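You operate a simulated robot arm through the tools that you are given. There is no shell and no other tool.

The job below is to be done with a simulated robot arm. You get a single attempt, and the scene is never put back.

TASK
Seat the pad the card names in the two-dot cup, then run the one-dot and two-dot nuts to 40 Nm.
Fine: use the red driver, one-dot nut first, and park it. Set down upright: red driver.

Only the result counts: the job must be done as asked and must still hold three seconds after the hand-in. Knocking over, shifting, dropping, spilling or breaking anything else fails it.

THE ROBOT
A 6-joint arm with a fingered hand, fixed in place. Base frame: the origin is on the floor under the middle of its stand, x ahead of it, y to its left, z up. Lengths are in m, angles in rad, forces in N, time in s.
With the tool pointing down near the work surface it reaches from about 0.16 to 0.86 m from the base axis. Its first joint turns from -2.897 to 2.897 rad. Payload 5 kg.
The tool frame sits at the grasp point between the pads (the TCP): z along the fingers, y along the line on which they close. The tips reach 0.036 m beyond it. The gripper opens to 0.12 m; its body begins 0.042 m behind the TCP. The gripper is a hand of 4 fingers: y runs from the thumb to the fingers, the wrist lies at [-0.019, -0.123, -0.211] in the tool frame, and closing takes about 1.5 s.
Orientation is that of the tool frame in the base frame, as a unit quaternion [x, y, z, w]. With the fingers straight down and the wrist toward the robot, the tool's x, y and z point along [0, 1, 0], [1, 0, 0] and [0, 0, -1] of the base frame.

THE INTERFACE
- The arm moves only by the tool servo_tool. Its argument "increments" is a list of rows, each a list of 7 numbers: the shift along the tool's x, y, z in units of 250 mm (1.0 is 250 mm), then the turn, a rotation vector about the tool's x, y, z in units of 60 degrees (1.0 is 60 degrees), then the opening, from 0 (shut) to 1 (fully open). In form: [[x, y, z, wx, wy, wz, gripper], ...]. A call has 1 to 20 rows; each row is the pose to reach, as a shift and turn from the pose commanded when the call began, along the tool's axes at that moment. A call with a number of a shift or a turn outside -1 to 1 is refused whole. A row lasts 0.2 s, in which the tool goes at most 0.05 m and 0.15 rad; a call with a longer step from one row to the next is refused whole, and so is a gripper value outside its range. Where a pose cannot be reached the arm comes as near as it can. A force on the tool above 40 N (or 10 N above the force at the start of the call, whichever is more), or a blocked arm, ends the call early, and 0.2 s more pass. Each finger travels about 0.045 m/s and halts on what it meets, pressing with about 32 N; the grip force reading is that of the motor and also rises with nothing between the fingers. The clock runs only during rows and for 0.2 s after the last one: add rows that repeat a pose to give the fingers time. The reply holds the time, the measured pose of the TCP, the force on the tool along the base axes, the opening and the grip force, in the units named above and with some noise, with the torque about the TCP (base axes, N m) and any sound that the robot's microphone picked up.
- Cameras (640 x 400 px; columns grow to the right, rows downward): "scene" is fixed at [0.4007, 0.6489, 1.4204]; the picture's right is [-0.84, -0.55, 0.00], its down [-0.38, 0.58, -0.72] and it looks along [0.39, -0.61, -0.69] (base axes); focal length 321 px, centre (320, 200). "wrist" rides on the gripper at [0.073, -0.101, -0.142] in the tool frame; the picture's right is [-0.79, 0.29, -0.54], its down [-0.56, -0.70, 0.44] and it looks along [-0.25, 0.65, 0.71] (tool axes); focal length 280 px, centre (320, 200). There is no depth. A picture from a camera that has moved, and an enlarged one, comes with that camera's place and axes in the base frame and with its lens.
- camera(camera): a new picture of that camera. It takes no simulated time.
- lift_body(by): slides the trunk up (or, below 0, down) by that many m; the arm rides with it, the base frame stays. It gives what a move gives, with no picture.
- preshape(shape): the hand has 4 fingers and takes this shape, open, in about a second: jaw (thumb against the fingers, like two jaws); tri (thumb and two fingers); tip (a fingertip pinch); poke (one finger out to press); point (the index stretched); flat (the hand flat); cup (the hand cupped); fist (a fist). The gripper value then closes the fingers along that shape, each until it touches; the sizes above hold for jaw. It gives what a move gives, with no picture.
- zoom(camera, box): a new picture of the part [left, top, right, bottom] of that camera's present view, enlarged. It takes no simulated time.
- hand_in(): hands the job in; it is judged then, once.

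Nothing tells you positions but the pictures and the camera data. Unless the task says otherwise, let go and move clear before handing in.

The tools are called by a JSON object that holds its "fn" and its "kwargs". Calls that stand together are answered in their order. servo_tool: Moves the arm, as the interface text tells. Its arguments: {"type":"object","properties":{"increments":{"type":"array","items":{"type":"array","items":{"type":"number"}}}},"required":["increments"]} The other tools are called the same way: lift_body (by) moves the trunk up or down; preshape (shape) gives the hand a shape; camera (camera) takes a picture; zoom (camera, box) takes an enlarged picture of a part of a camera's view; hand_in () hands the job in.

At the start:

```text
time: 0.0
tcp_pos: [0.7007, -0.1411, 0.9919]
tool_rot: [0.707, 0.707, 0.0, 0.0]
ft_force: [0.9, -0.2, -0.4]
ft_torque: [0.02, -0.02, 0.03]
finger_gap: 0.1196
finger_force: 0.0
shape: jaw
trunk travel left (down, up): [-0.575, 0.265]
```

scene: 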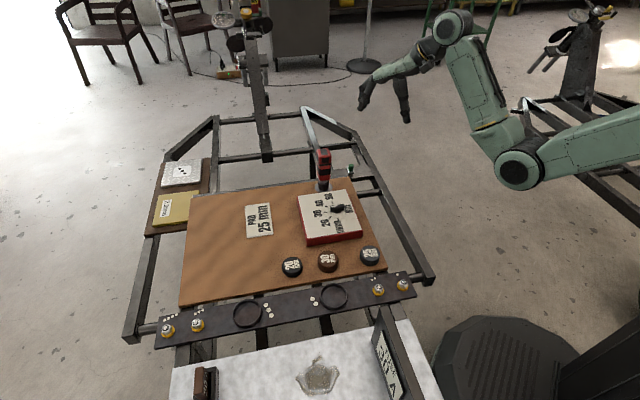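
wrist: 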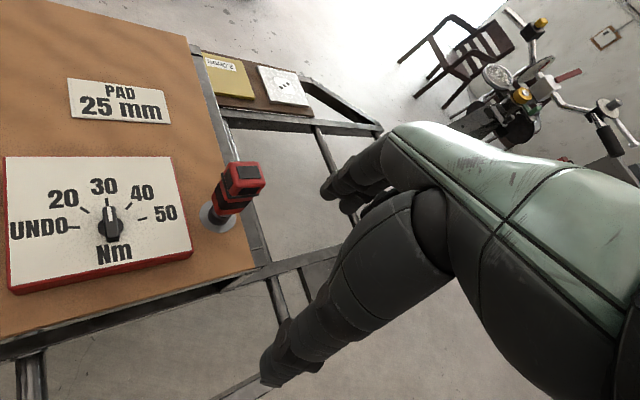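

I see a bench with a card reading "PAD 25 mm", a torque dial box, a red driver, three round pads, and a rail with cups and nuts. I'll zoom in on each before moving.

{"fn": "zoom", "kwargs": {"camera": "scene", "box": [140, 240, 300, 340]}}

{"fn": "zoom", "kwargs": {"camera": "scene", "box": [270, 230, 430, 330]}}

{"fn": "zoom", "kwargs": {"camera": "scene", "box": [230, 140, 390, 240]}}

{"fn": "zoom", "kwargs": {"camera": "scene", "box": [140, 150, 230, 240]}}

{"fn": "zoom", "kwargs": {"camera": "scene", "box": [160, 310, 440, 400]}}

```text
4.00 times, centred on (220, 290) of scene
camera zoom: at [0.4007, 0.6489, 1.4204], right [-0.84, -0.55, 0.0], down [-0.38, 0.58, -0.72], along [0.39, -0.61, -0.69], focal length 1282 px, centre (720, -160)
```

zoom: 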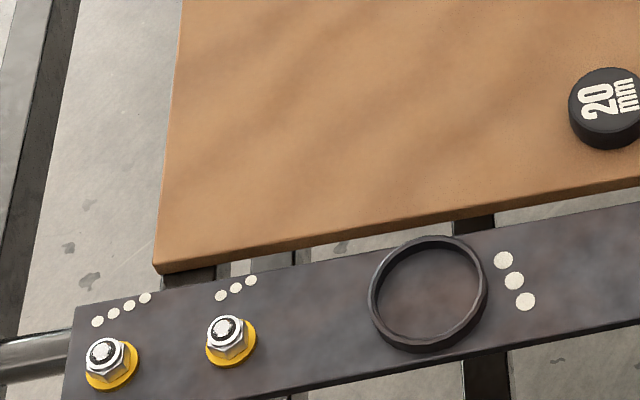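

```text
4.00 times, centred on (350, 280) of scene
camera zoom: at [0.4007, 0.6489, 1.4204], right [-0.84, -0.55, 0.0], down [-0.38, 0.58, -0.72], along [0.39, -0.61, -0.69], focal length 1282 px, centre (200, -120)
```

zoom: 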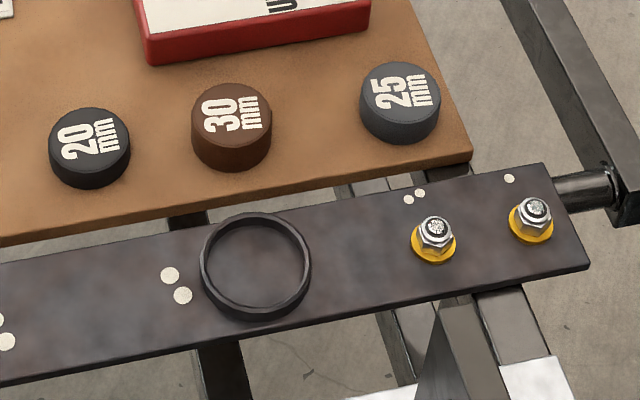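

```text
4.00 times, centred on (310, 190) of scene
camera zoom: at [0.4007, 0.6489, 1.4204], right [-0.84, -0.55, 0.0], down [-0.38, 0.58, -0.72], along [0.39, -0.61, -0.69], focal length 1282 px, centre (360, 240)
```

zoom: 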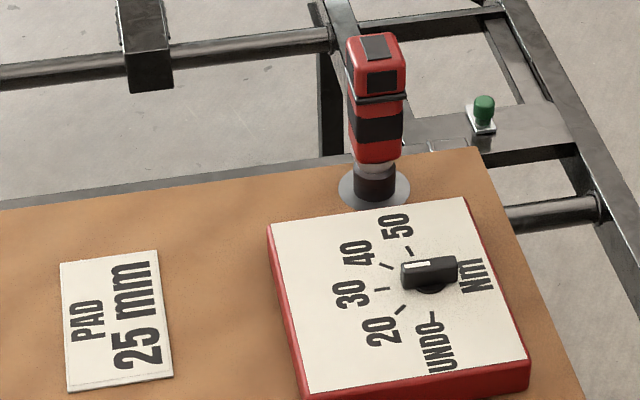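

```text
4.44 times, centred on (185, 195) of scene
camera zoom: at [0.4007, 0.6489, 1.4204], right [-0.84, -0.55, 0.0], down [-0.38, 0.58, -0.72], along [0.39, -0.61, -0.69], focal length 1425 px, centre (920, 222)
```

zoom: 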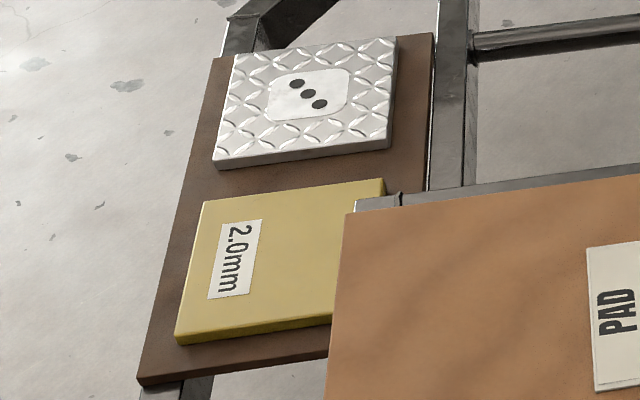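

```text
2.29 times, centred on (300, 355) of scene
camera zoom: at [0.4007, 0.6489, 1.4204], right [-0.84, -0.55, 0.0], down [-0.38, 0.58, -0.72], along [0.39, -0.61, -0.69], focal length 733 px, centre (366, -154)
```

zoom: 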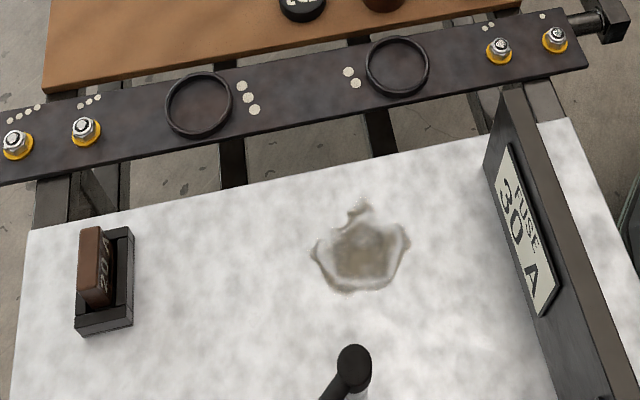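

The card says 25 mm, and the 25 mm pad is the rightmost dark grey one. The dial seems to sit at 30. I'll enlarge the wrist view to check the dial, the driver and the pointer.

{"fn": "zoom", "kwargs": {"camera": "wrist", "box": [0, 140, 280, 315]}}

{"fn": "zoom", "kwargs": {"camera": "wrist", "box": [180, 140, 290, 240]}}

{"fn": "zoom", "kwargs": {"camera": "scene", "box": [300, 140, 360, 195]}}

{"fn": "zoom", "kwargs": {"camera": "scene", "box": [290, 180, 370, 250]}}

```text
2.29 times, centred on (140, 228) of wrist
camera zoom: at [0.5995, -0.0673, 1.1355], right [0.29, -0.79, 0.54], down [-0.7, -0.56, -0.44], along [0.65, -0.25, -0.71], focal length 641 px, centre (731, 137)
```

zoom: 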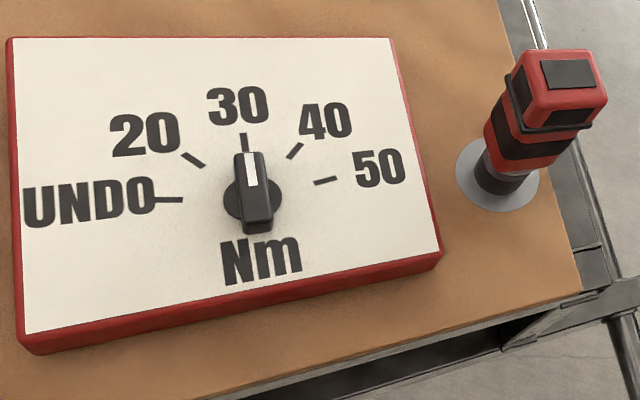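

```text
4.00 times, centred on (235, 190) of wrist
camera zoom: at [0.5995, -0.0673, 1.1355], right [0.29, -0.79, 0.54], down [-0.7, -0.56, -0.44], along [0.65, -0.25, -0.71], focal length 1122 px, centre (660, 240)
```

zoom: 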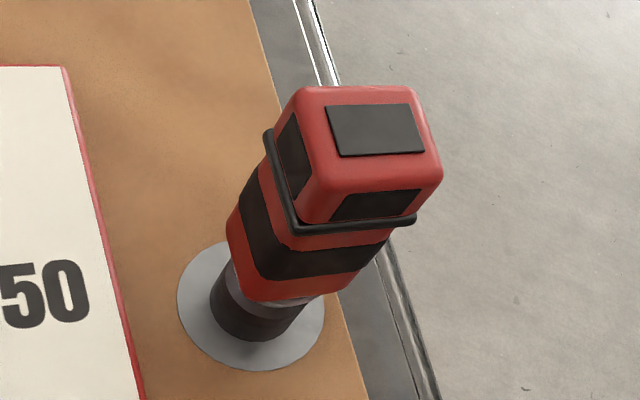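

```text
7.27 times, centred on (330, 168) of scene
camera zoom: at [0.4007, 0.6489, 1.4204], right [-0.84, -0.55, 0.0], down [-0.38, 0.58, -0.72], along [0.39, -0.61, -0.69], focal length 2332 px, centre (247, 436)
```

zoom: 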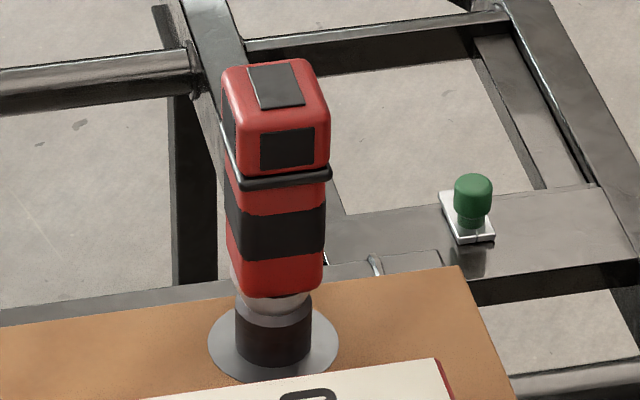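

```text
5.71 times, centred on (330, 215) of scene
camera zoom: at [0.4007, 0.6489, 1.4204], right [-0.84, -0.55, 0.0], down [-0.38, 0.58, -0.72], along [0.39, -0.61, -0.69], focal length 1832 px, centre (263, 114)
```

zoom: 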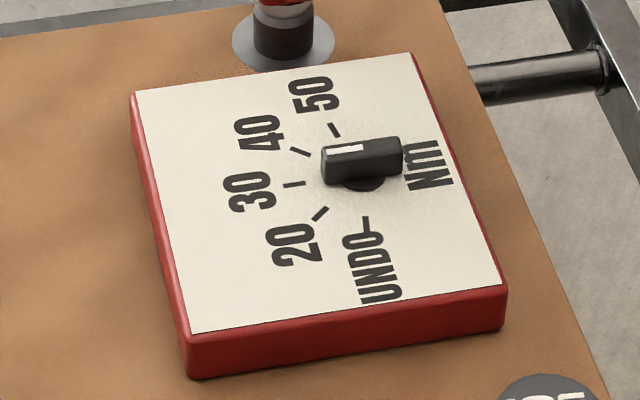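

The dial points to 30 and the 40 tick is about 37° clockwise from it; the bench is turned roughly 45° in the base frame. Next I look at the hand's shape and lower the view to localise things better.

{"fn": "zoom", "kwargs": {"camera": "scene", "box": [340, 60, 460, 135]}}

{"fn": "preshape", "kwargs": {"shape": "tip"}}

{"fn": "zoom", "kwargs": {"camera": "scene", "box": [340, 60, 460, 135]}}

{"fn": "camera", "kwargs": {"camera": "wrist"}}

```text
5.33 times, centred on (400, 98) of scene
camera zoom: at [0.4007, 0.6489, 1.4204], right [-0.84, -0.55, 0.0], down [-0.38, 0.58, -0.72], along [0.39, -0.61, -0.69], focal length 1710 px, centre (-107, 747)
```

zoom: 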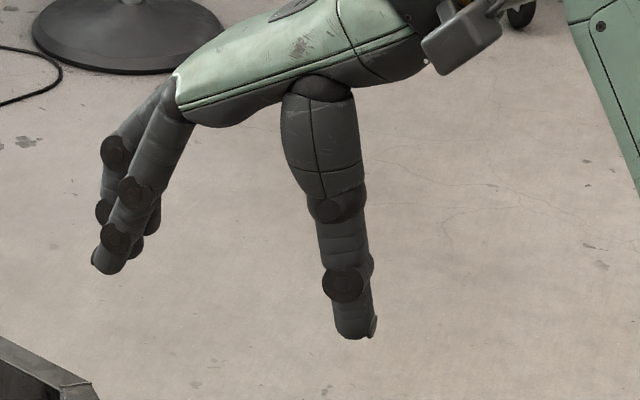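

```text
time: 0.9
tcp_pos: [0.7005, -0.1421, 0.9937]
tool_rot: [0.707, 0.707, 0.0, 0.0]
ft_force: [0.5, 0.7, 0.8]
ft_torque: [-0.05, -0.03, 0.0]
finger_gap: 0.1201
finger_force: 0.1
shape: tip
trunk travel left (down, up): [-0.575, 0.265]
```

```text
5.33 times, centred on (400, 98) of scene
camera zoom: at [0.4007, 0.6489, 1.4204], right [-0.84, -0.55, 0.0], down [-0.38, 0.58, -0.72], along [0.39, -0.61, -0.69], focal length 1710 px, centre (-107, 747)
```

zoom: 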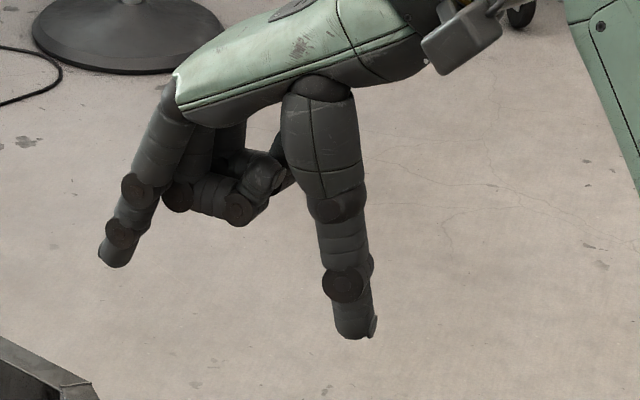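

```text
taken
camera wrist: at [0.5996, -0.0673, 1.1355], right [0.29, -0.79, 0.54], down [-0.7, -0.56, -0.44], along [0.65, -0.25, -0.71], focal length 280 px, centre (320, 200)
```

wrist: 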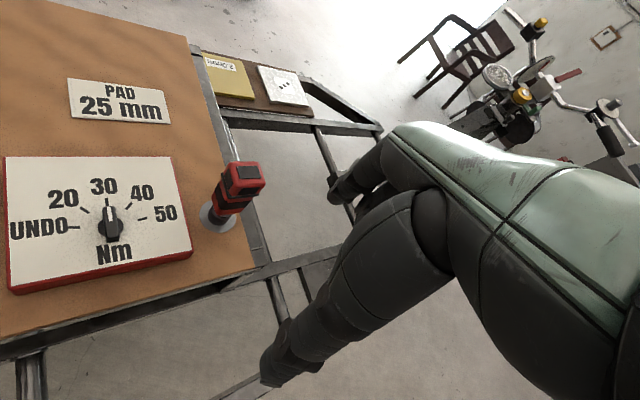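

The tip shape pinches with thumb and index while the other fingers fold. I'll close it in the air to learn where the fingertips meet relative to the TCP.

{"fn": "servo_tool", "kwargs": {"increments": [[0, 0, 0, 0, 0, 0, 0], [0, 0, 0, 0, 0, 0, 0], [0, 0, 0, 0, 0, 0, 0], [0, 0, 0, 0, 0, 0, 0], [0, 0, 0, 0, 0, 0, 0], [0, 0, 0, 0, 0, 0, 0], [0, 0, 0, 0, 0, 0, 0], [0, 0, 0, 0, 0, 0, 0], [0, 0, 0, 0, 0, 0, 0], [0, 0, 0, 0, 0, 0, 0]]}}

{"fn": "zoom", "kwargs": {"camera": "scene", "box": [340, 60, 460, 135]}}

{"fn": "camera", "kwargs": {"camera": "wrist"}}

```text
time: 3.1
tcp_pos: [0.7005, -0.1411, 0.993]
tool_rot: [0.707, 0.707, 0.001, 0.0]
ft_force: [0.1, 0.0, 0.2]
ft_torque: [-0.01, -0.04, 0.02]
finger_gap: 0.0
finger_force: 32.1
shape: tip
trunk travel left (down, up): [-0.575, 0.265]
```

```text
5.33 times, centred on (400, 98) of scene
camera zoom: at [0.4007, 0.6489, 1.4204], right [-0.84, -0.55, 0.0], down [-0.38, 0.58, -0.72], along [0.39, -0.61, -0.69], focal length 1710 px, centre (-107, 747)
```

zoom: 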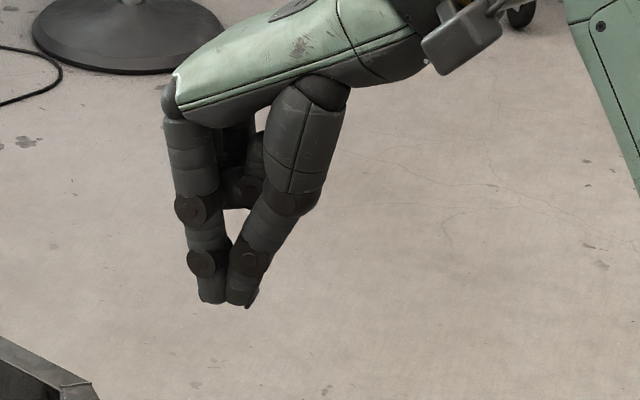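

```text
taken
camera wrist: at [0.5995, -0.0673, 1.1355], right [0.29, -0.79, 0.54], down [-0.7, -0.56, -0.44], along [0.65, -0.25, -0.71], focal length 280 px, centre (320, 200)
```

wrist: 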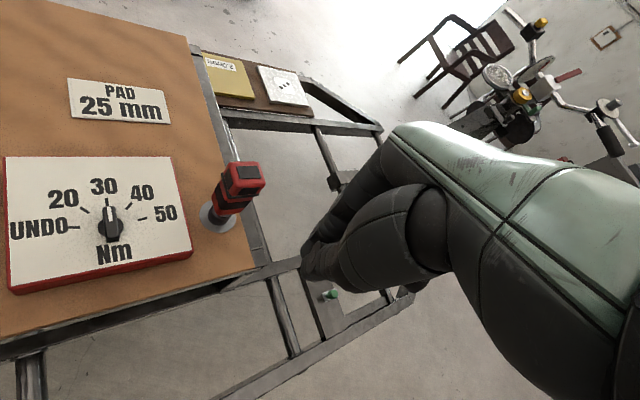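

Tips meet about 33 mm directly below the TCP. Next I move above the dial with the fingers set to close across the knob bar, keeping well above the driver's top (z≈0.835).

{"fn": "servo_tool", "kwargs": {"increments": [[0.102, 0.021, 0.05, 0, 0, 0.125, 0.4], [0.205, 0.042, 0.1, 0, 0, 0.25, 0.4], [0.307, 0.063, 0.16, 0, 0, 0.375, 0.4], [0.41, 0.084, 0.22, 0, 0, 0.5, 0.4], [0.512, 0.105, 0.29, 0, 0, 0.625, 0.4], [0.614, 0.125, 0.36, 0, 0, 0.75, 0.4], [0.716, 0.146, 0.44, 0, 0, 0.75, 0.4], [0.716, 0.146, 0.44, 0, 0, 0.75, 0.4]]}}

{"fn": "camera", "kwargs": {"camera": "wrist"}}

{"fn": "camera", "kwargs": {"camera": "scene"}}

```text
time: 4.9
tcp_pos: [0.7378, 0.0411, 0.8828]
tool_rot: [0.925, 0.381, 0.0, 0.0]
ft_force: [0.4, 0.0, 0.3]
ft_torque: [-0.01, 0.02, 0.01]
finger_gap: 0.0476
finger_force: 0.0
shape: tip
trunk travel left (down, up): [-0.575, 0.265]
```

```text
taken
camera wrist: at [0.7182, 0.1649, 1.0255], right [-0.36, -0.76, 0.54], down [-0.89, 0.1, -0.44], along [0.28, -0.64, -0.71], focal length 280 px, centre (320, 200)
```

wrist: 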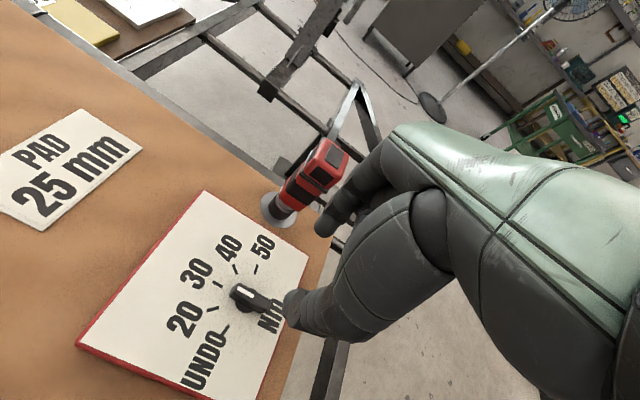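

```text
taken
```

scene: 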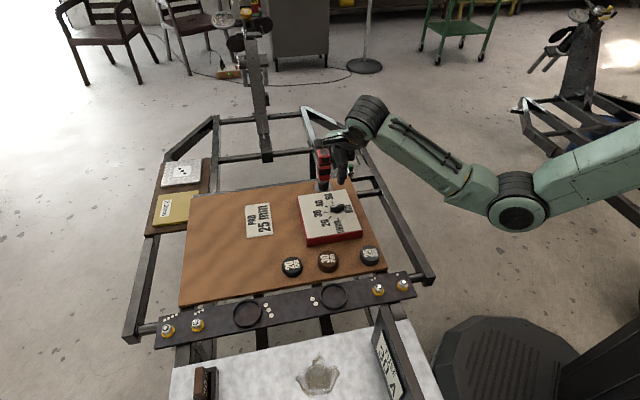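

The hand is above the dial with the right yaw. I'll enlarge both views to pin down the knob and the driver.

{"fn": "zoom", "kwargs": {"camera": "wrist", "box": [160, 190, 320, 390]}}

{"fn": "zoom", "kwargs": {"camera": "wrist", "box": [240, 120, 380, 250]}}

{"fn": "zoom", "kwargs": {"camera": "scene", "box": [295, 130, 375, 250]}}

```text
2.00 times, centred on (240, 290) of wrist
camera zoom: at [0.7182, 0.1649, 1.0255], right [-0.36, -0.76, 0.54], down [-0.89, 0.1, -0.44], along [0.28, -0.64, -0.71], focal length 561 px, centre (480, 20)
```

zoom: 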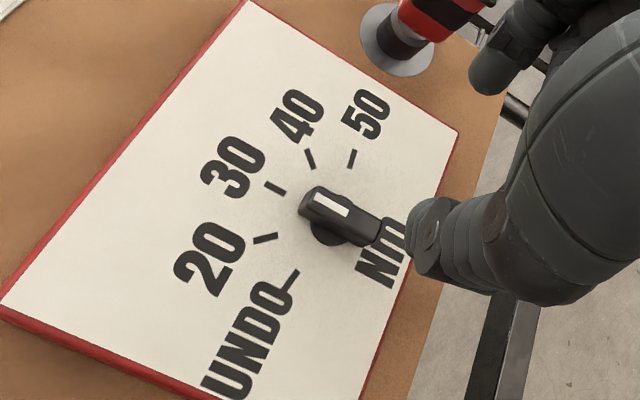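

```text
3.08 times, centred on (310, 185) of wrist
camera zoom: at [0.7182, 0.1649, 1.0255], right [-0.36, -0.76, 0.54], down [-0.89, 0.1, -0.44], along [0.28, -0.64, -0.71], focal length 863 px, centre (351, 246)
```

zoom: 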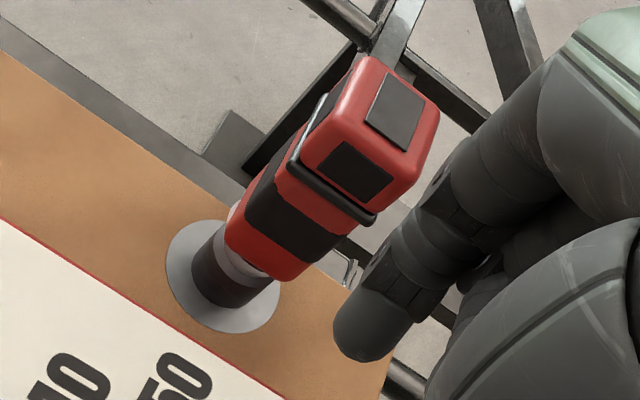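

```text
3.33 times, centred on (335, 190) of scene
camera zoom: at [0.4007, 0.6489, 1.4204], right [-0.84, -0.55, 0.0], down [-0.38, 0.58, -0.72], along [0.39, -0.61, -0.69], focal length 1069 px, centre (270, 233)
```

zoom: 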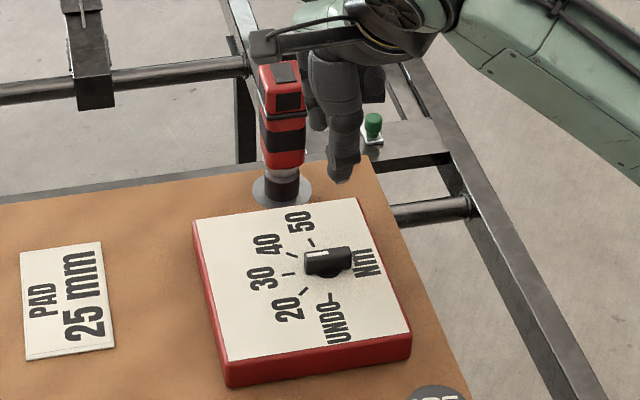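

Triangulating the views gives the dial face at z≈0.707, the knob top at about (0.736, 0.038, 0.722), and the table at z≈0.668. I'll descend partway over the knob and check again.

{"fn": "servo_tool", "kwargs": {"increments": [[-0.006, 0.003, 0.1, 0, 0, 0, 0.4], [-0.013, 0.007, 0.2, 0, 0, 0, 0.4], [-0.013, 0.007, 0.3, 0, 0, 0, 0.4], [-0.013, 0.007, 0.4, 0, 0, 0, 0.4], [-0.013, 0.007, 0.4, 0, 0, 0, 0.4]]}}

{"fn": "camera", "kwargs": {"camera": "wrist"}}

{"fn": "zoom", "kwargs": {"camera": "scene", "box": [290, 130, 410, 230]}}

```text
time: 6.1
tcp_pos: [0.7373, 0.0349, 0.7831]
tool_rot: [0.924, 0.382, 0.0, -0.001]
ft_force: [-0.8, 0.4, -0.2]
ft_torque: [0.02, -0.02, -0.03]
finger_gap: 0.0476
finger_force: 0.0
shape: tip
trunk travel left (down, up): [-0.575, 0.265]
```

```text
taken
camera wrist: at [0.7182, 0.1589, 0.926], right [-0.35, -0.76, 0.54], down [-0.89, 0.1, -0.44], along [0.28, -0.64, -0.71], focal length 280 px, centre (320, 200)
```

wrist: 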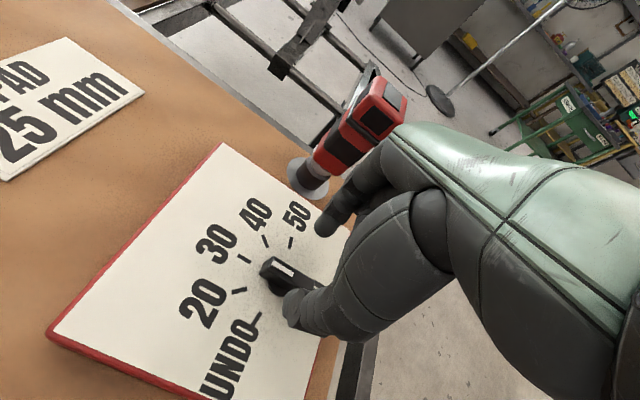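

```text
4.00 times, centred on (350, 180) of scene
camera zoom: at [0.4007, 0.6489, 1.4204], right [-0.84, -0.55, 0.0], down [-0.38, 0.58, -0.72], along [0.39, -0.61, -0.69], focal length 1282 px, centre (200, 280)
```

zoom: 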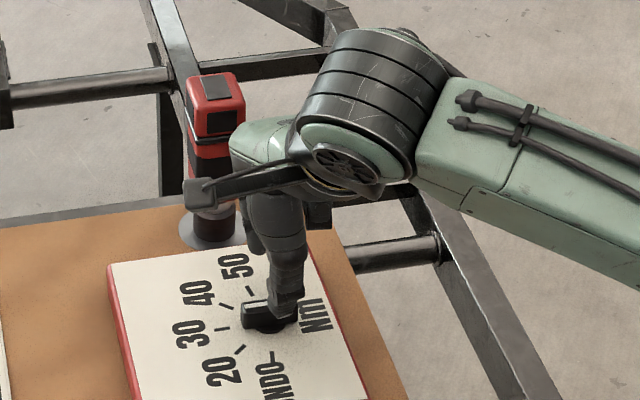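

The tips are right over the knob. I enlarge the wrist view to check alignment before descending around it.

{"fn": "zoom", "kwargs": {"camera": "wrist", "box": [210, 190, 350, 340]}}

```text
2.67 times, centred on (280, 265) of wrist
camera zoom: at [0.7182, 0.1589, 0.926], right [-0.35, -0.76, 0.54], down [-0.89, 0.1, -0.44], along [0.28, -0.64, -0.71], focal length 748 px, centre (427, 27)
```

zoom: 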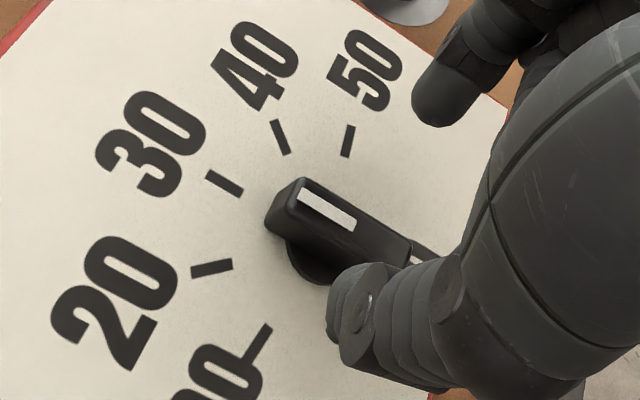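

The knob is centred under the pinch axis. Now I descend to bring the fingertips either side of the knob.

{"fn": "servo_tool", "kwargs": {"increments": [[0, 0, 0.05, 0, 0, 0, 0.4], [0, 0, 0.1, 0, 0, 0, 0.4], [0, 0, 0.125, 0, 0, 0, 0.4], [0, 0, 0.146, 0, 0, 0, 0.4], [0, 0, 0.146, 0, 0, 0, 0.4]]}}

{"fn": "zoom", "kwargs": {"camera": "wrist", "box": [210, 190, 350, 340]}}

{"fn": "zoom", "kwargs": {"camera": "scene", "box": [290, 150, 390, 230]}}

```text
time: 7.3
tcp_pos: [0.7358, 0.0344, 0.7452]
tool_rot: [0.924, 0.382, 0.001, 0.0]
ft_force: [-0.7, 0.2, -0.4]
ft_torque: [-0.01, 0.01, 0.0]
finger_gap: 0.0476
finger_force: 0.2
shape: tip
trunk travel left (down, up): [-0.575, 0.265]
```

```text
2.67 times, centred on (280, 265) of wrist
camera zoom: at [0.7164, 0.158, 0.8889], right [-0.35, -0.76, 0.54], down [-0.89, 0.1, -0.44], along [0.28, -0.64, -0.71], focal length 748 px, centre (427, 27)
```

zoom: 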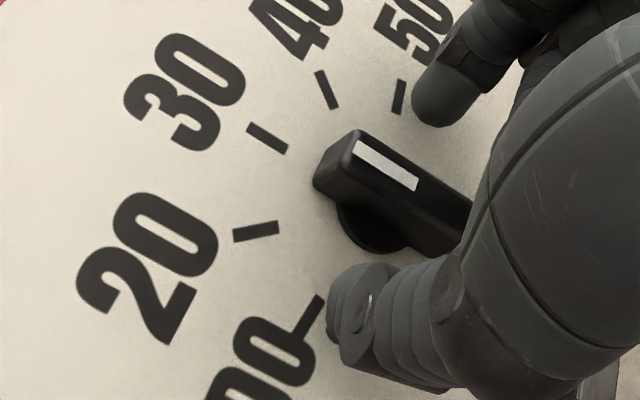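

```text
5.00 times, centred on (340, 190) of scene
camera zoom: at [0.4007, 0.6489, 1.4204], right [-0.84, -0.55, 0.0], down [-0.38, 0.58, -0.72], along [0.39, -0.61, -0.69], focal length 1603 px, centre (220, 250)
```

zoom: 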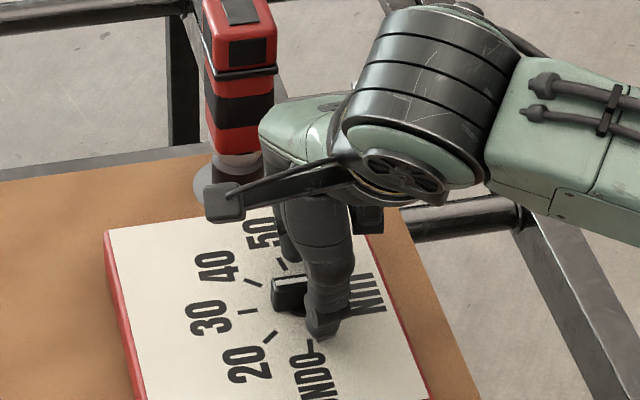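

Fingers straddle the knob with no contact force. Now I close on it.

{"fn": "servo_tool", "kwargs": {"increments": [[0, 0, 0, 0, 0, 0, 0], [0, 0, 0, 0, 0, 0, 0], [0, 0, 0, 0, 0, 0, 0], [0, 0, 0, 0, 0, 0, 0], [0, 0, 0, 0, 0, 0, 0]]}}

{"fn": "zoom", "kwargs": {"camera": "wrist", "box": [210, 190, 350, 340]}}

```text
time: 8.5
tcp_pos: [0.7359, 0.0338, 0.7466]
tool_rot: [0.924, 0.383, 0.0, 0.0]
ft_force: [-0.5, 0.2, -1.6]
ft_torque: [-0.05, -0.06, 0.0]
finger_gap: 0.009
finger_force: 32.2
shape: tip
trunk travel left (down, up): [-0.575, 0.265]
```

```text
2.67 times, centred on (280, 265) of wrist
camera zoom: at [0.7165, 0.1582, 0.8887], right [-0.35, -0.76, 0.54], down [-0.89, 0.1, -0.44], along [0.28, -0.64, -0.71], focal length 748 px, centre (427, 27)
```

zoom: 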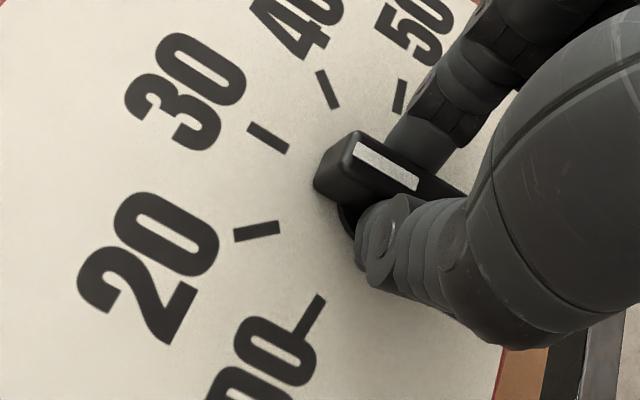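

The knob is gripped (gap 9 mm). I'll turn it 40° clockwise, which is a positive turn about tool z.

{"fn": "servo_tool", "kwargs": {"increments": [[0, 0, 0, 0, 0, 0.0667, 0], [0, 0, 0, 0, 0, 0.1333, 0], [0, 0, 0, 0, 0, 0.2, 0], [0, 0, 0, 0, 0, 0.2667, 0], [0, 0, 0, 0, 0, 0.3333, 0], [0, 0, 0, 0, 0, 0.4, 0], [0, 0, 0, 0, 0, 0.4667, 0], [0, 0, 0, 0, 0, 0.5333, 0], [0, 0, 0, 0, 0, 0.6, 0], [0, 0, 0, 0, 0, 0.6667, 0], [0, 0, 0, 0, 0, 0.6667, 0], [0, 0, 0, 0, 0, 0.6667, 0]]}}

{"fn": "camera", "kwargs": {"camera": "wrist"}}

{"fn": "zoom", "kwargs": {"camera": "scene", "box": [290, 150, 390, 230]}}

```text
time: 11.1
tcp_pos: [0.7364, 0.0355, 0.746]
tool_rot: [0.999, 0.043, 0.0, 0.0]
ft_force: [5.8, -1.3, 0.2]
ft_torque: [-0.08, -0.2, 0.02]
finger_gap: 0.0088
finger_force: 32.1
shape: tip
trunk travel left (down, up): [-0.575, 0.265]
```

```text
taken
camera wrist: at [0.7999, 0.1429, 0.8884], right [-0.76, -0.35, 0.54], down [-0.62, 0.65, -0.44], along [-0.2, -0.67, -0.71], focal length 280 px, centre (320, 200)
```

wrist: 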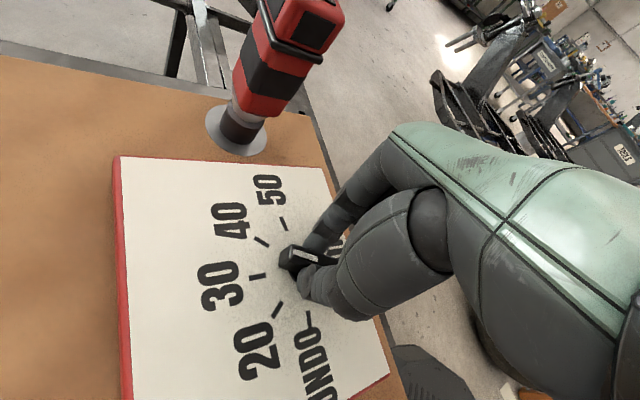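

```text
5.00 times, centred on (340, 190) of scene
camera zoom: at [0.4007, 0.6489, 1.4204], right [-0.84, -0.55, 0.0], down [-0.38, 0.58, -0.72], along [0.39, -0.61, -0.69], focal length 1603 px, centre (220, 250)
```

zoom: 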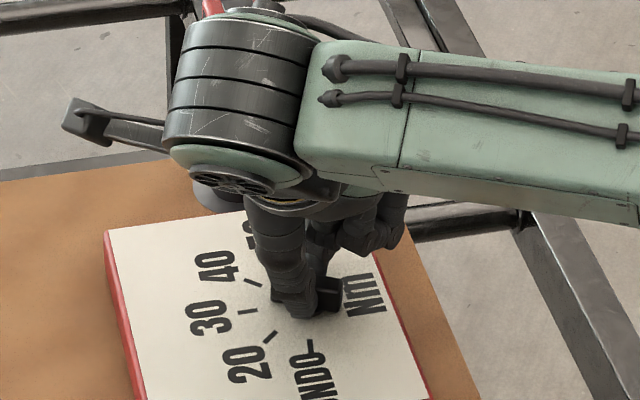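

{"fn": "zoom", "kwargs": {"camera": "wrist", "box": [200, 170, 360, 330]}}

```text
2.50 times, centred on (280, 250) of wrist
camera zoom: at [0.7999, 0.1429, 0.8884], right [-0.76, -0.35, 0.54], down [-0.62, 0.65, -0.44], along [-0.2, -0.67, -0.71], focal length 701 px, centre (420, 75)
```

zoom: 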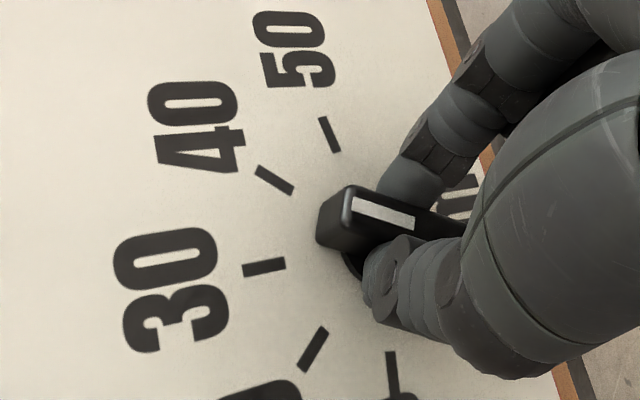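

The knob turned, but it may have slipped slightly in the grip. I'll enlarge further to measure the bar angle against the 40 tick.

{"fn": "zoom", "kwargs": {"camera": "wrist", "box": [260, 225, 330, 275]}}

```text
8.00 times, centred on (295, 250) of wrist
camera zoom: at [0.7999, 0.1429, 0.8884], right [-0.76, -0.35, 0.54], down [-0.62, 0.65, -0.44], along [-0.2, -0.67, -0.71], focal length 2243 px, centre (520, -200)
```

zoom: 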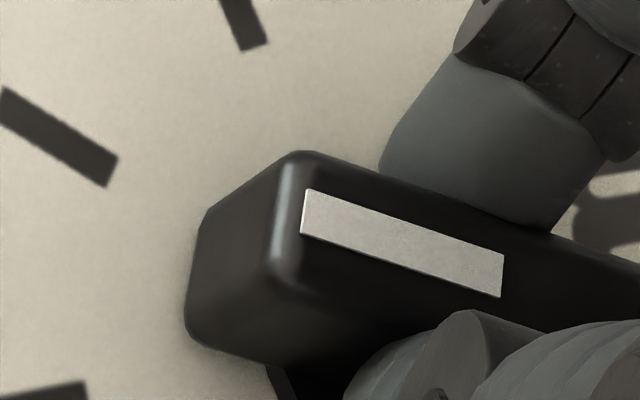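

The knob sits at about 20° with the 40 tick at 5°, so it needs roughly 15° more. I'll turn further while holding the grip.

{"fn": "servo_tool", "kwargs": {"increments": [[0, 0, 0, 0, 0, 0.05, 0], [0, 0, 0, 0, 0, 0.1, 0], [0, 0, 0, 0, 0, 0.15, 0], [0, 0, 0, 0, 0, 0.2, 0], [0, 0, 0, 0, 0, 0.25, 0], [0, 0, 0, 0, 0, 0.25, 0], [0, 0, 0, 0, 0, 0.25, 0]]}}

{"fn": "zoom", "kwargs": {"camera": "wrist", "box": [230, 205, 330, 275]}}

{"fn": "camera", "kwargs": {"camera": "wrist"}}

```text
time: 12.7
tcp_pos: [0.7337, 0.0342, 0.7459]
tool_rot: [0.996, -0.087, -0.002, 0.0]
ft_force: [17.7, 0.7, -15.4]
ft_torque: [-0.02, -0.43, 0.03]
finger_gap: 0.0086
finger_force: 32.0
shape: tip
out of reach, approached as far as the arm can: row 5, 6, 7
trunk travel left (down, up): [-0.575, 0.265]
```

```text
5.71 times, centred on (280, 240) of wrist
camera zoom: at [0.8225, 0.1224, 0.8893], right [-0.83, -0.15, 0.55], down [-0.43, 0.79, -0.44], along [-0.36, -0.6, -0.71], focal length 1602 px, centre (549, -29)
```

zoom: 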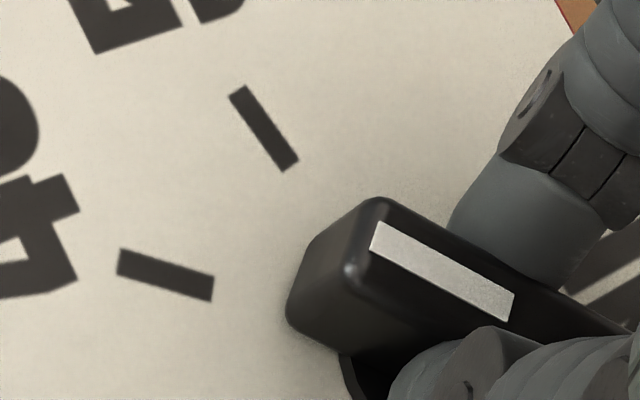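

```text
taken
camera wrist: at [0.8225, 0.1224, 0.8893], right [-0.83, -0.15, 0.55], down [-0.43, 0.79, -0.44], along [-0.36, -0.6, -0.71], focal length 280 px, centre (320, 200)
```

wrist: 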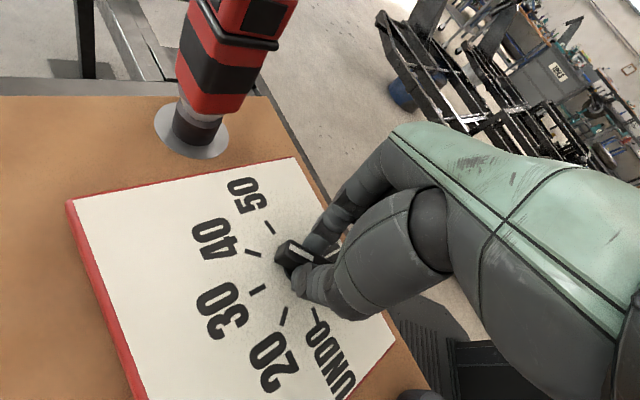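

The knob is now about 10–12° past the 40 tick. I'll turn back around 11° while gripped and re-measure.

{"fn": "servo_tool", "kwargs": {"increments": [[0, 0, 0, 0, 0, -0.05, 0], [0, 0, 0, 0, 0, -0.1, 0], [0, 0, 0, 0, 0, -0.15, 0], [0, 0, 0, 0, 0, -0.18, 0], [0, 0, 0, 0, 0, -0.18, 0], [0, 0, 0, 0, 0, -0.18, 0]]}}

{"fn": "zoom", "kwargs": {"camera": "wrist", "box": [230, 205, 330, 275]}}

```text
time: 14.1
tcp_pos: [0.7329, 0.0337, 0.747]
tool_rot: [1.0, 0.007, -0.001, 0.0]
ft_force: [13.3, -2.2, -6.5]
ft_torque: [-0.05, -0.24, -0.07]
finger_gap: 0.0085
finger_force: 32.2
shape: tip
trunk travel left (down, up): [-0.575, 0.265]
```

```text
5.71 times, centred on (280, 240) of wrist
camera zoom: at [0.8044, 0.1375, 0.8891], right [-0.78, -0.3, 0.54], down [-0.57, 0.69, -0.44], along [-0.24, -0.66, -0.71], focal length 1602 px, centre (549, -29)
```

zoom: 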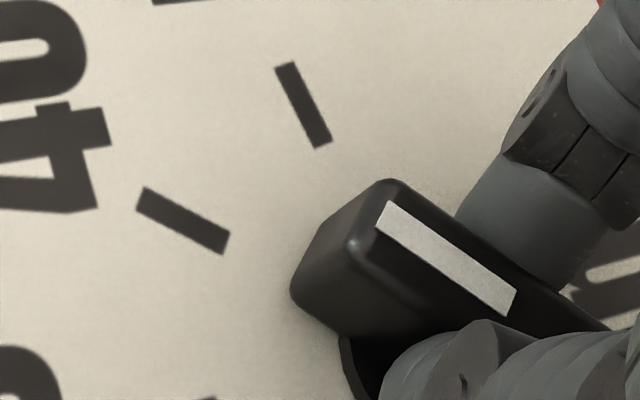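

The bar is at about 0°, with the 40 tick at about 5–6°. I'll nudge back a little more.

{"fn": "servo_tool", "kwargs": {"increments": [[0, 0, 0, 0, 0, -0.05, 0], [0, 0, 0, 0, 0, -0.09, 0], [0, 0, 0, 0, 0, -0.09, 0], [0, 0, 0, 0, 0, -0.09, 0]]}}

{"fn": "zoom", "kwargs": {"camera": "wrist", "box": [230, 205, 330, 275]}}

```text
time: 15.1
tcp_pos: [0.7327, 0.0339, 0.746]
tool_rot: [0.999, 0.054, 0.0, 0.0]
ft_force: [12.6, -3.7, -3.7]
ft_torque: [-0.15, -0.34, -0.04]
finger_gap: 0.0087
finger_force: 32.1
shape: tip
trunk travel left (down, up): [-0.575, 0.265]
```

```text
5.71 times, centred on (280, 240) of wrist
camera zoom: at [0.7944, 0.1438, 0.8891], right [-0.75, -0.37, 0.54], down [-0.63, 0.64, -0.44], along [-0.18, -0.68, -0.71], focal length 1602 px, centre (549, -29)
```

zoom: 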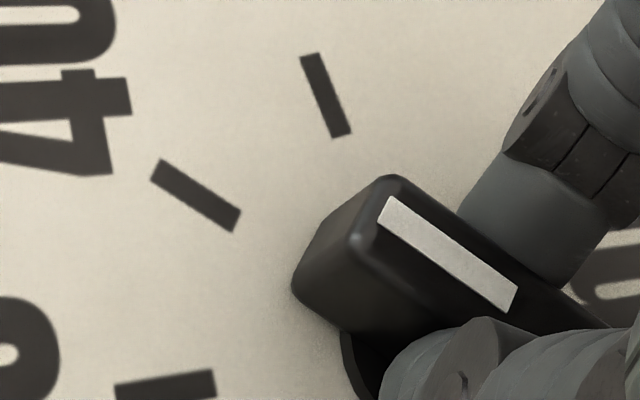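

The bar now lines up with the 40 tick within about 2°. I release it and lift away to verify.

{"fn": "servo_tool", "kwargs": {"increments": [[0, 0, 0, 0, 0, 0, 0.35], [0, 0, 0, 0, 0, 0, 0.35], [0, 0, 0, 0, 0, 0, 0.35], [0, 0, 0, 0, 0, 0, 0.35], [0, 0, -0.06, 0, 0, 0, 0.35], [0, 0, -0.16, 0, 0, 0, 0.35], [0, 0, -0.3, 0, 0, 0, 0.35], [0, 0, -0.45, 0, 0, 0, 0.35], [0, 0, -0.45, 0, 0, 0, 0.35]]}}

{"fn": "camera", "kwargs": {"camera": "wrist"}}

{"fn": "zoom", "kwargs": {"camera": "wrist", "box": [180, 170, 340, 290]}}

{"fn": "camera", "kwargs": {"camera": "scene"}}

```text
time: 17.1
tcp_pos: [0.7312, 0.034, 0.8602]
tool_rot: [0.999, 0.055, 0.0, 0.0]
ft_force: [0.2, -0.2, -0.4]
ft_torque: [0.03, 0.01, 0.0]
finger_gap: 0.0417
finger_force: 0.1
shape: tip
trunk travel left (down, up): [-0.575, 0.265]
```

```text
taken
camera wrist: at [0.7919, 0.1436, 1.003], right [-0.75, -0.37, 0.54], down [-0.63, 0.64, -0.44], along [-0.18, -0.68, -0.71], focal length 280 px, centre (320, 200)
```

wrist: 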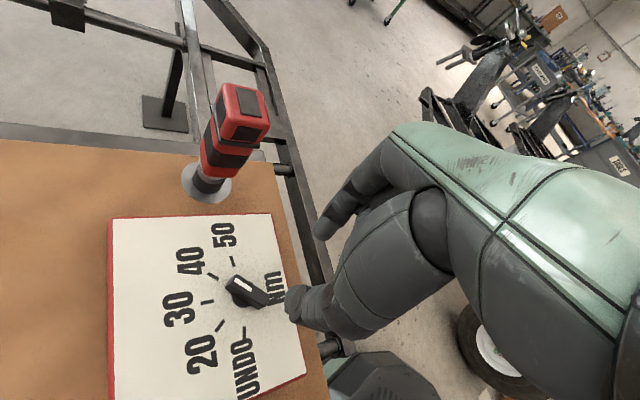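

```text
3.33 times, centred on (260, 230) of wrist
camera zoom: at [0.7919, 0.1436, 1.003], right [-0.75, -0.37, 0.54], down [-0.63, 0.64, -0.44], along [-0.18, -0.68, -0.71], focal length 935 px, centre (520, 100)
```

zoom: 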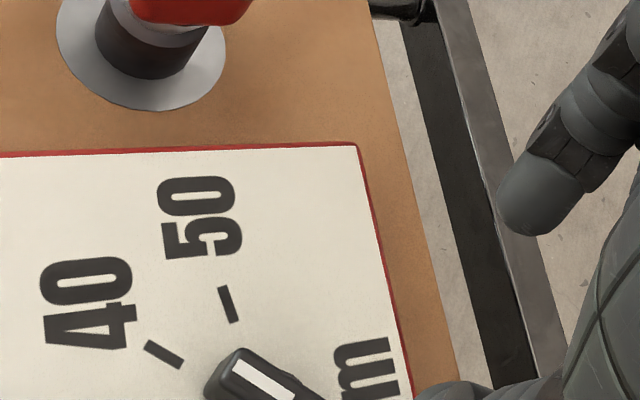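

```text
taken
```

scene: 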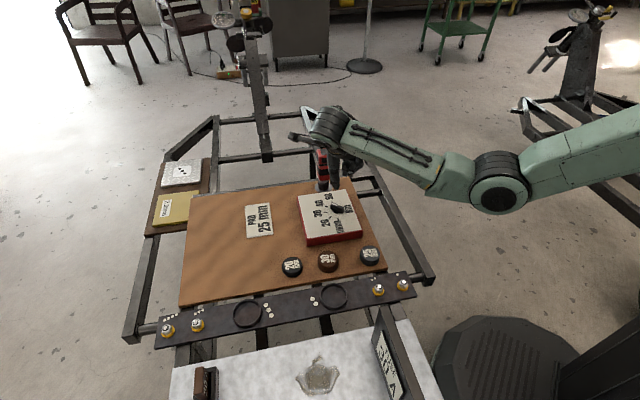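

{"fn": "zoom", "kwargs": {"camera": "scene", "box": [295, 180, 375, 240]}}

{"fn": "zoom", "kwargs": {"camera": "wrist", "box": [190, 240, 310, 340]}}

```text
6.67 times, centred on (335, 210) of scene
camera zoom: at [0.4007, 0.6489, 1.4204], right [-0.84, -0.55, 0.0], down [-0.38, 0.58, -0.72], along [0.39, -0.61, -0.69], focal length 2137 px, centre (220, 133)
```

zoom: 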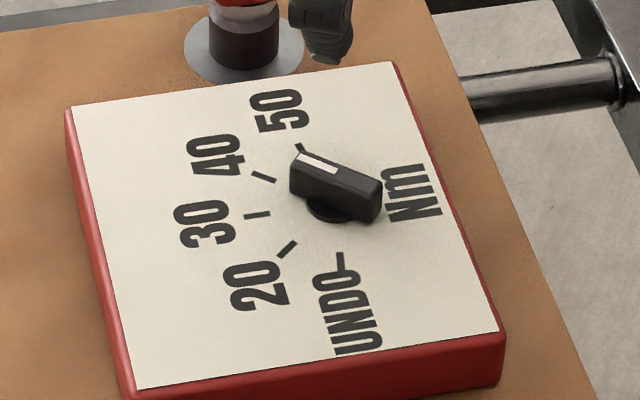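

```text
4.00 times, centred on (250, 290) of wrist
camera zoom: at [0.7919, 0.1436, 1.003], right [-0.75, -0.37, 0.54], down [-0.63, 0.64, -0.44], along [-0.18, -0.68, -0.71], focal length 1122 px, centre (600, -160)
```

zoom: 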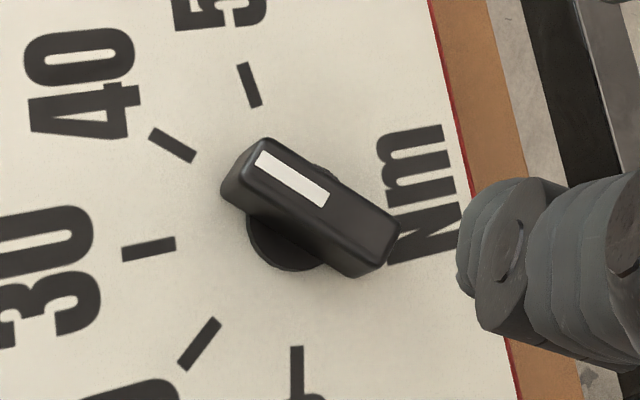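

The knob reads 40, parallel to its tick. Next I move above the 25 mm pad, turn back toward yaw −45°, and take the tri shape.

{"fn": "servo_tool", "kwargs": {"increments": [[-0.08, -0.056, 0.0, 0, 0, -0.092, 0.35], [-0.16, -0.112, 0.0, 0, 0, -0.184, 0.35], [-0.24, -0.168, 0.03, 0, 0, -0.276, 0.35], [-0.32, -0.224, 0.08, 0, 0, -0.368, 0.35], [-0.4, -0.28, 0.13, 0, 0, -0.46, 0.35], [-0.48, -0.336, 0.18, 0, 0, -0.552, 0.35], [-0.56, -0.392, 0.24, 0, 0, -0.645, 0.35], [-0.56, -0.392, 0.24, 0, 0, -0.645, 0.35]]}}

{"fn": "preshape", "kwargs": {"shape": "tri"}}

{"fn": "camera", "kwargs": {"camera": "wrist"}}

{"fn": "camera", "kwargs": {"camera": "scene"}}

```text
time: 18.9
tcp_pos: [0.5817, 0.114, 0.8027]
tool_rot: [0.924, 0.382, 0.0, 0.001]
ft_force: [0.9, 0.1, -0.7]
ft_torque: [0.04, 0.02, -0.01]
finger_gap: 0.0417
finger_force: 0.3
shape: tip
trunk travel left (down, up): [-0.575, 0.265]
```

```text
time: 19.8
tcp_pos: [0.5815, 0.1145, 0.8024]
tool_rot: [0.924, 0.381, 0.001, 0.0]
ft_force: [-0.4, -0.2, -0.6]
ft_torque: [0.05, 0.02, 0.0]
finger_gap: 0.1197
finger_force: 0.0
shape: tri
trunk travel left (down, up): [-0.575, 0.265]
```

```text
taken
camera wrist: at [0.5617, 0.2392, 0.9454], right [-0.36, -0.76, 0.54], down [-0.89, 0.1, -0.44], along [0.28, -0.64, -0.71], focal length 280 px, centre (320, 200)
```

wrist: 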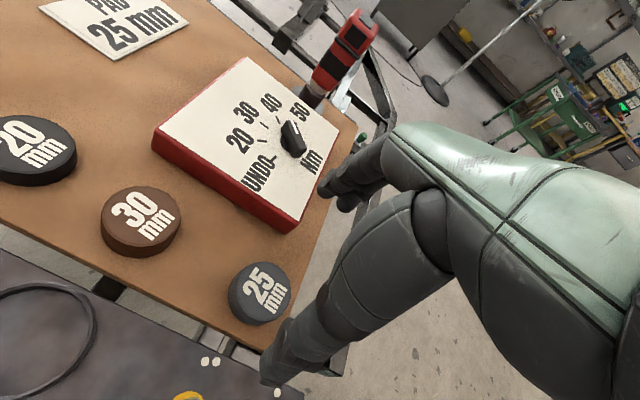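

```text
taken
```

scene: 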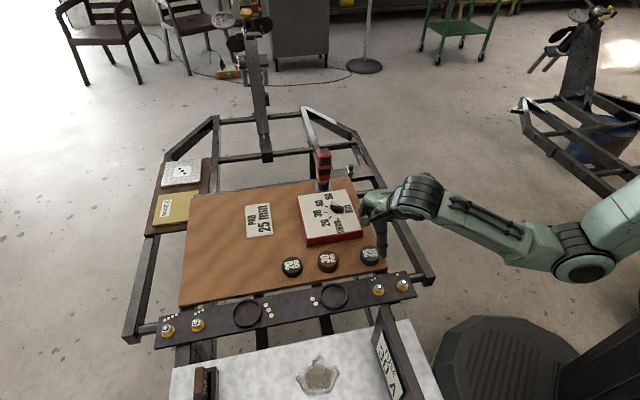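

The pads are in clear view. I enlarge both views to locate the 25 mm pad and the two-dot cup precisely.

{"fn": "zoom", "kwargs": {"camera": "wrist", "box": [200, 230, 320, 340]}}

{"fn": "zoom", "kwargs": {"camera": "scene", "box": [310, 235, 410, 315]}}

{"fn": "zoom", "kwargs": {"camera": "wrist", "box": [0, 230, 240, 400]}}

```text
3.64 times, centred on (260, 285) of wrist
camera zoom: at [0.5617, 0.2392, 0.9454], right [-0.36, -0.76, 0.54], down [-0.89, 0.1, -0.44], along [0.28, -0.64, -0.71], focal length 1020 px, centre (538, -109)
```

zoom: 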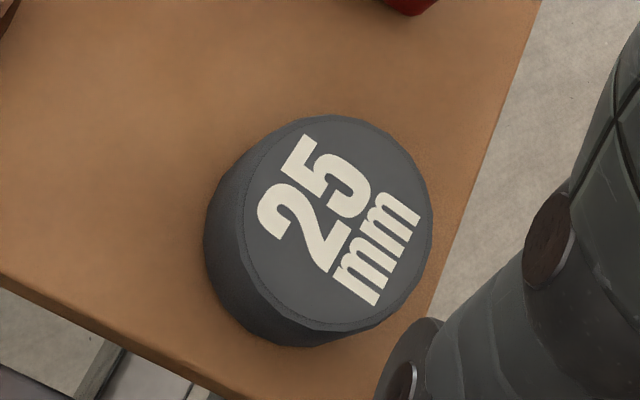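

```text
5.00 times, centred on (360, 275) of scene
camera zoom: at [0.4007, 0.6489, 1.4204], right [-0.84, -0.55, 0.0], down [-0.38, 0.58, -0.72], along [0.39, -0.61, -0.69], focal length 1603 px, centre (120, -175)
```

zoom: 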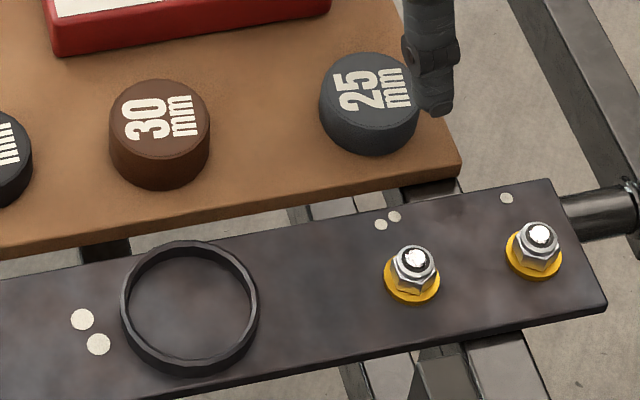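

```text
2.35 times, centred on (120, 315) of wrist
camera zoom: at [0.5617, 0.2392, 0.9454], right [-0.36, -0.76, 0.54], down [-0.89, 0.1, -0.44], along [0.28, -0.64, -0.71], focal length 660 px, centre (791, -71)
```

zoom: 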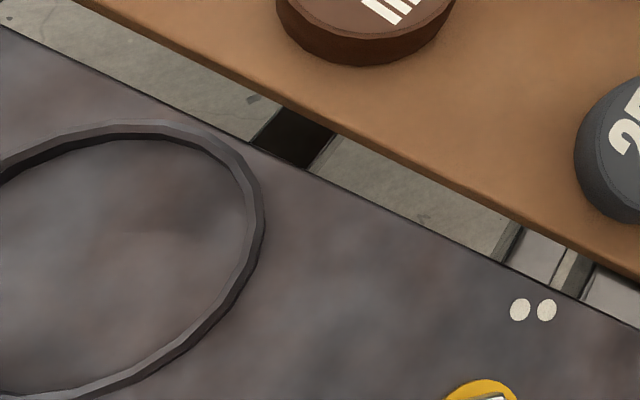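

{"fn": "zoom", "kwargs": {"camera": "scene", "box": [340, 160, 460, 270]}}

{"fn": "zoom", "kwargs": {"camera": "wrist", "box": [240, 120, 460, 400]}}

```text
3.64 times, centred on (400, 215) of scene
camera zoom: at [0.4007, 0.6489, 1.4204], right [-0.84, -0.55, 0.0], down [-0.38, 0.58, -0.72], along [0.39, -0.61, -0.69], focal length 1166 px, centre (29, 146)
```

zoom: 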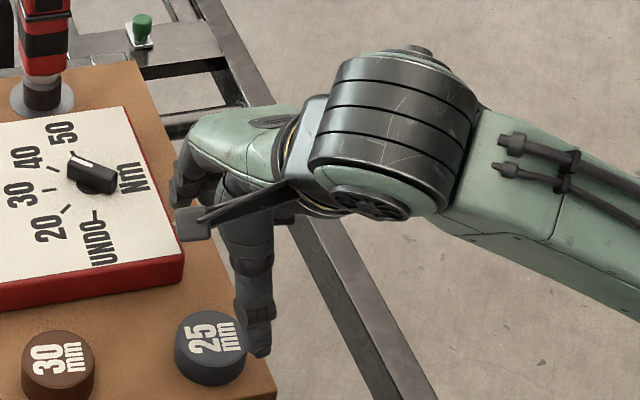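

```text
1.43 times, centred on (350, 260) of wrist
camera zoom: at [0.5617, 0.2392, 0.9454], right [-0.36, -0.76, 0.54], down [-0.89, 0.1, -0.44], along [0.28, -0.64, -0.71], focal length 401 px, centre (277, 114)
```

zoom: 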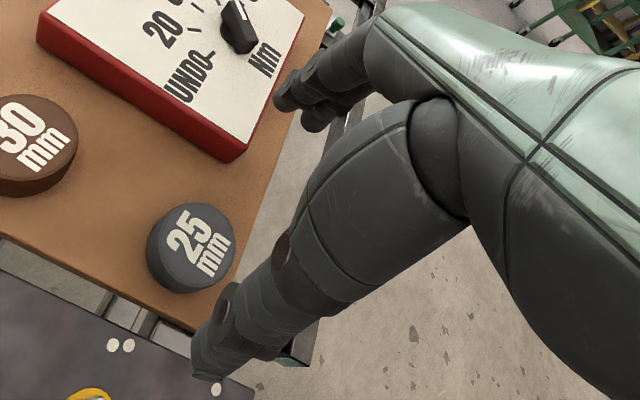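

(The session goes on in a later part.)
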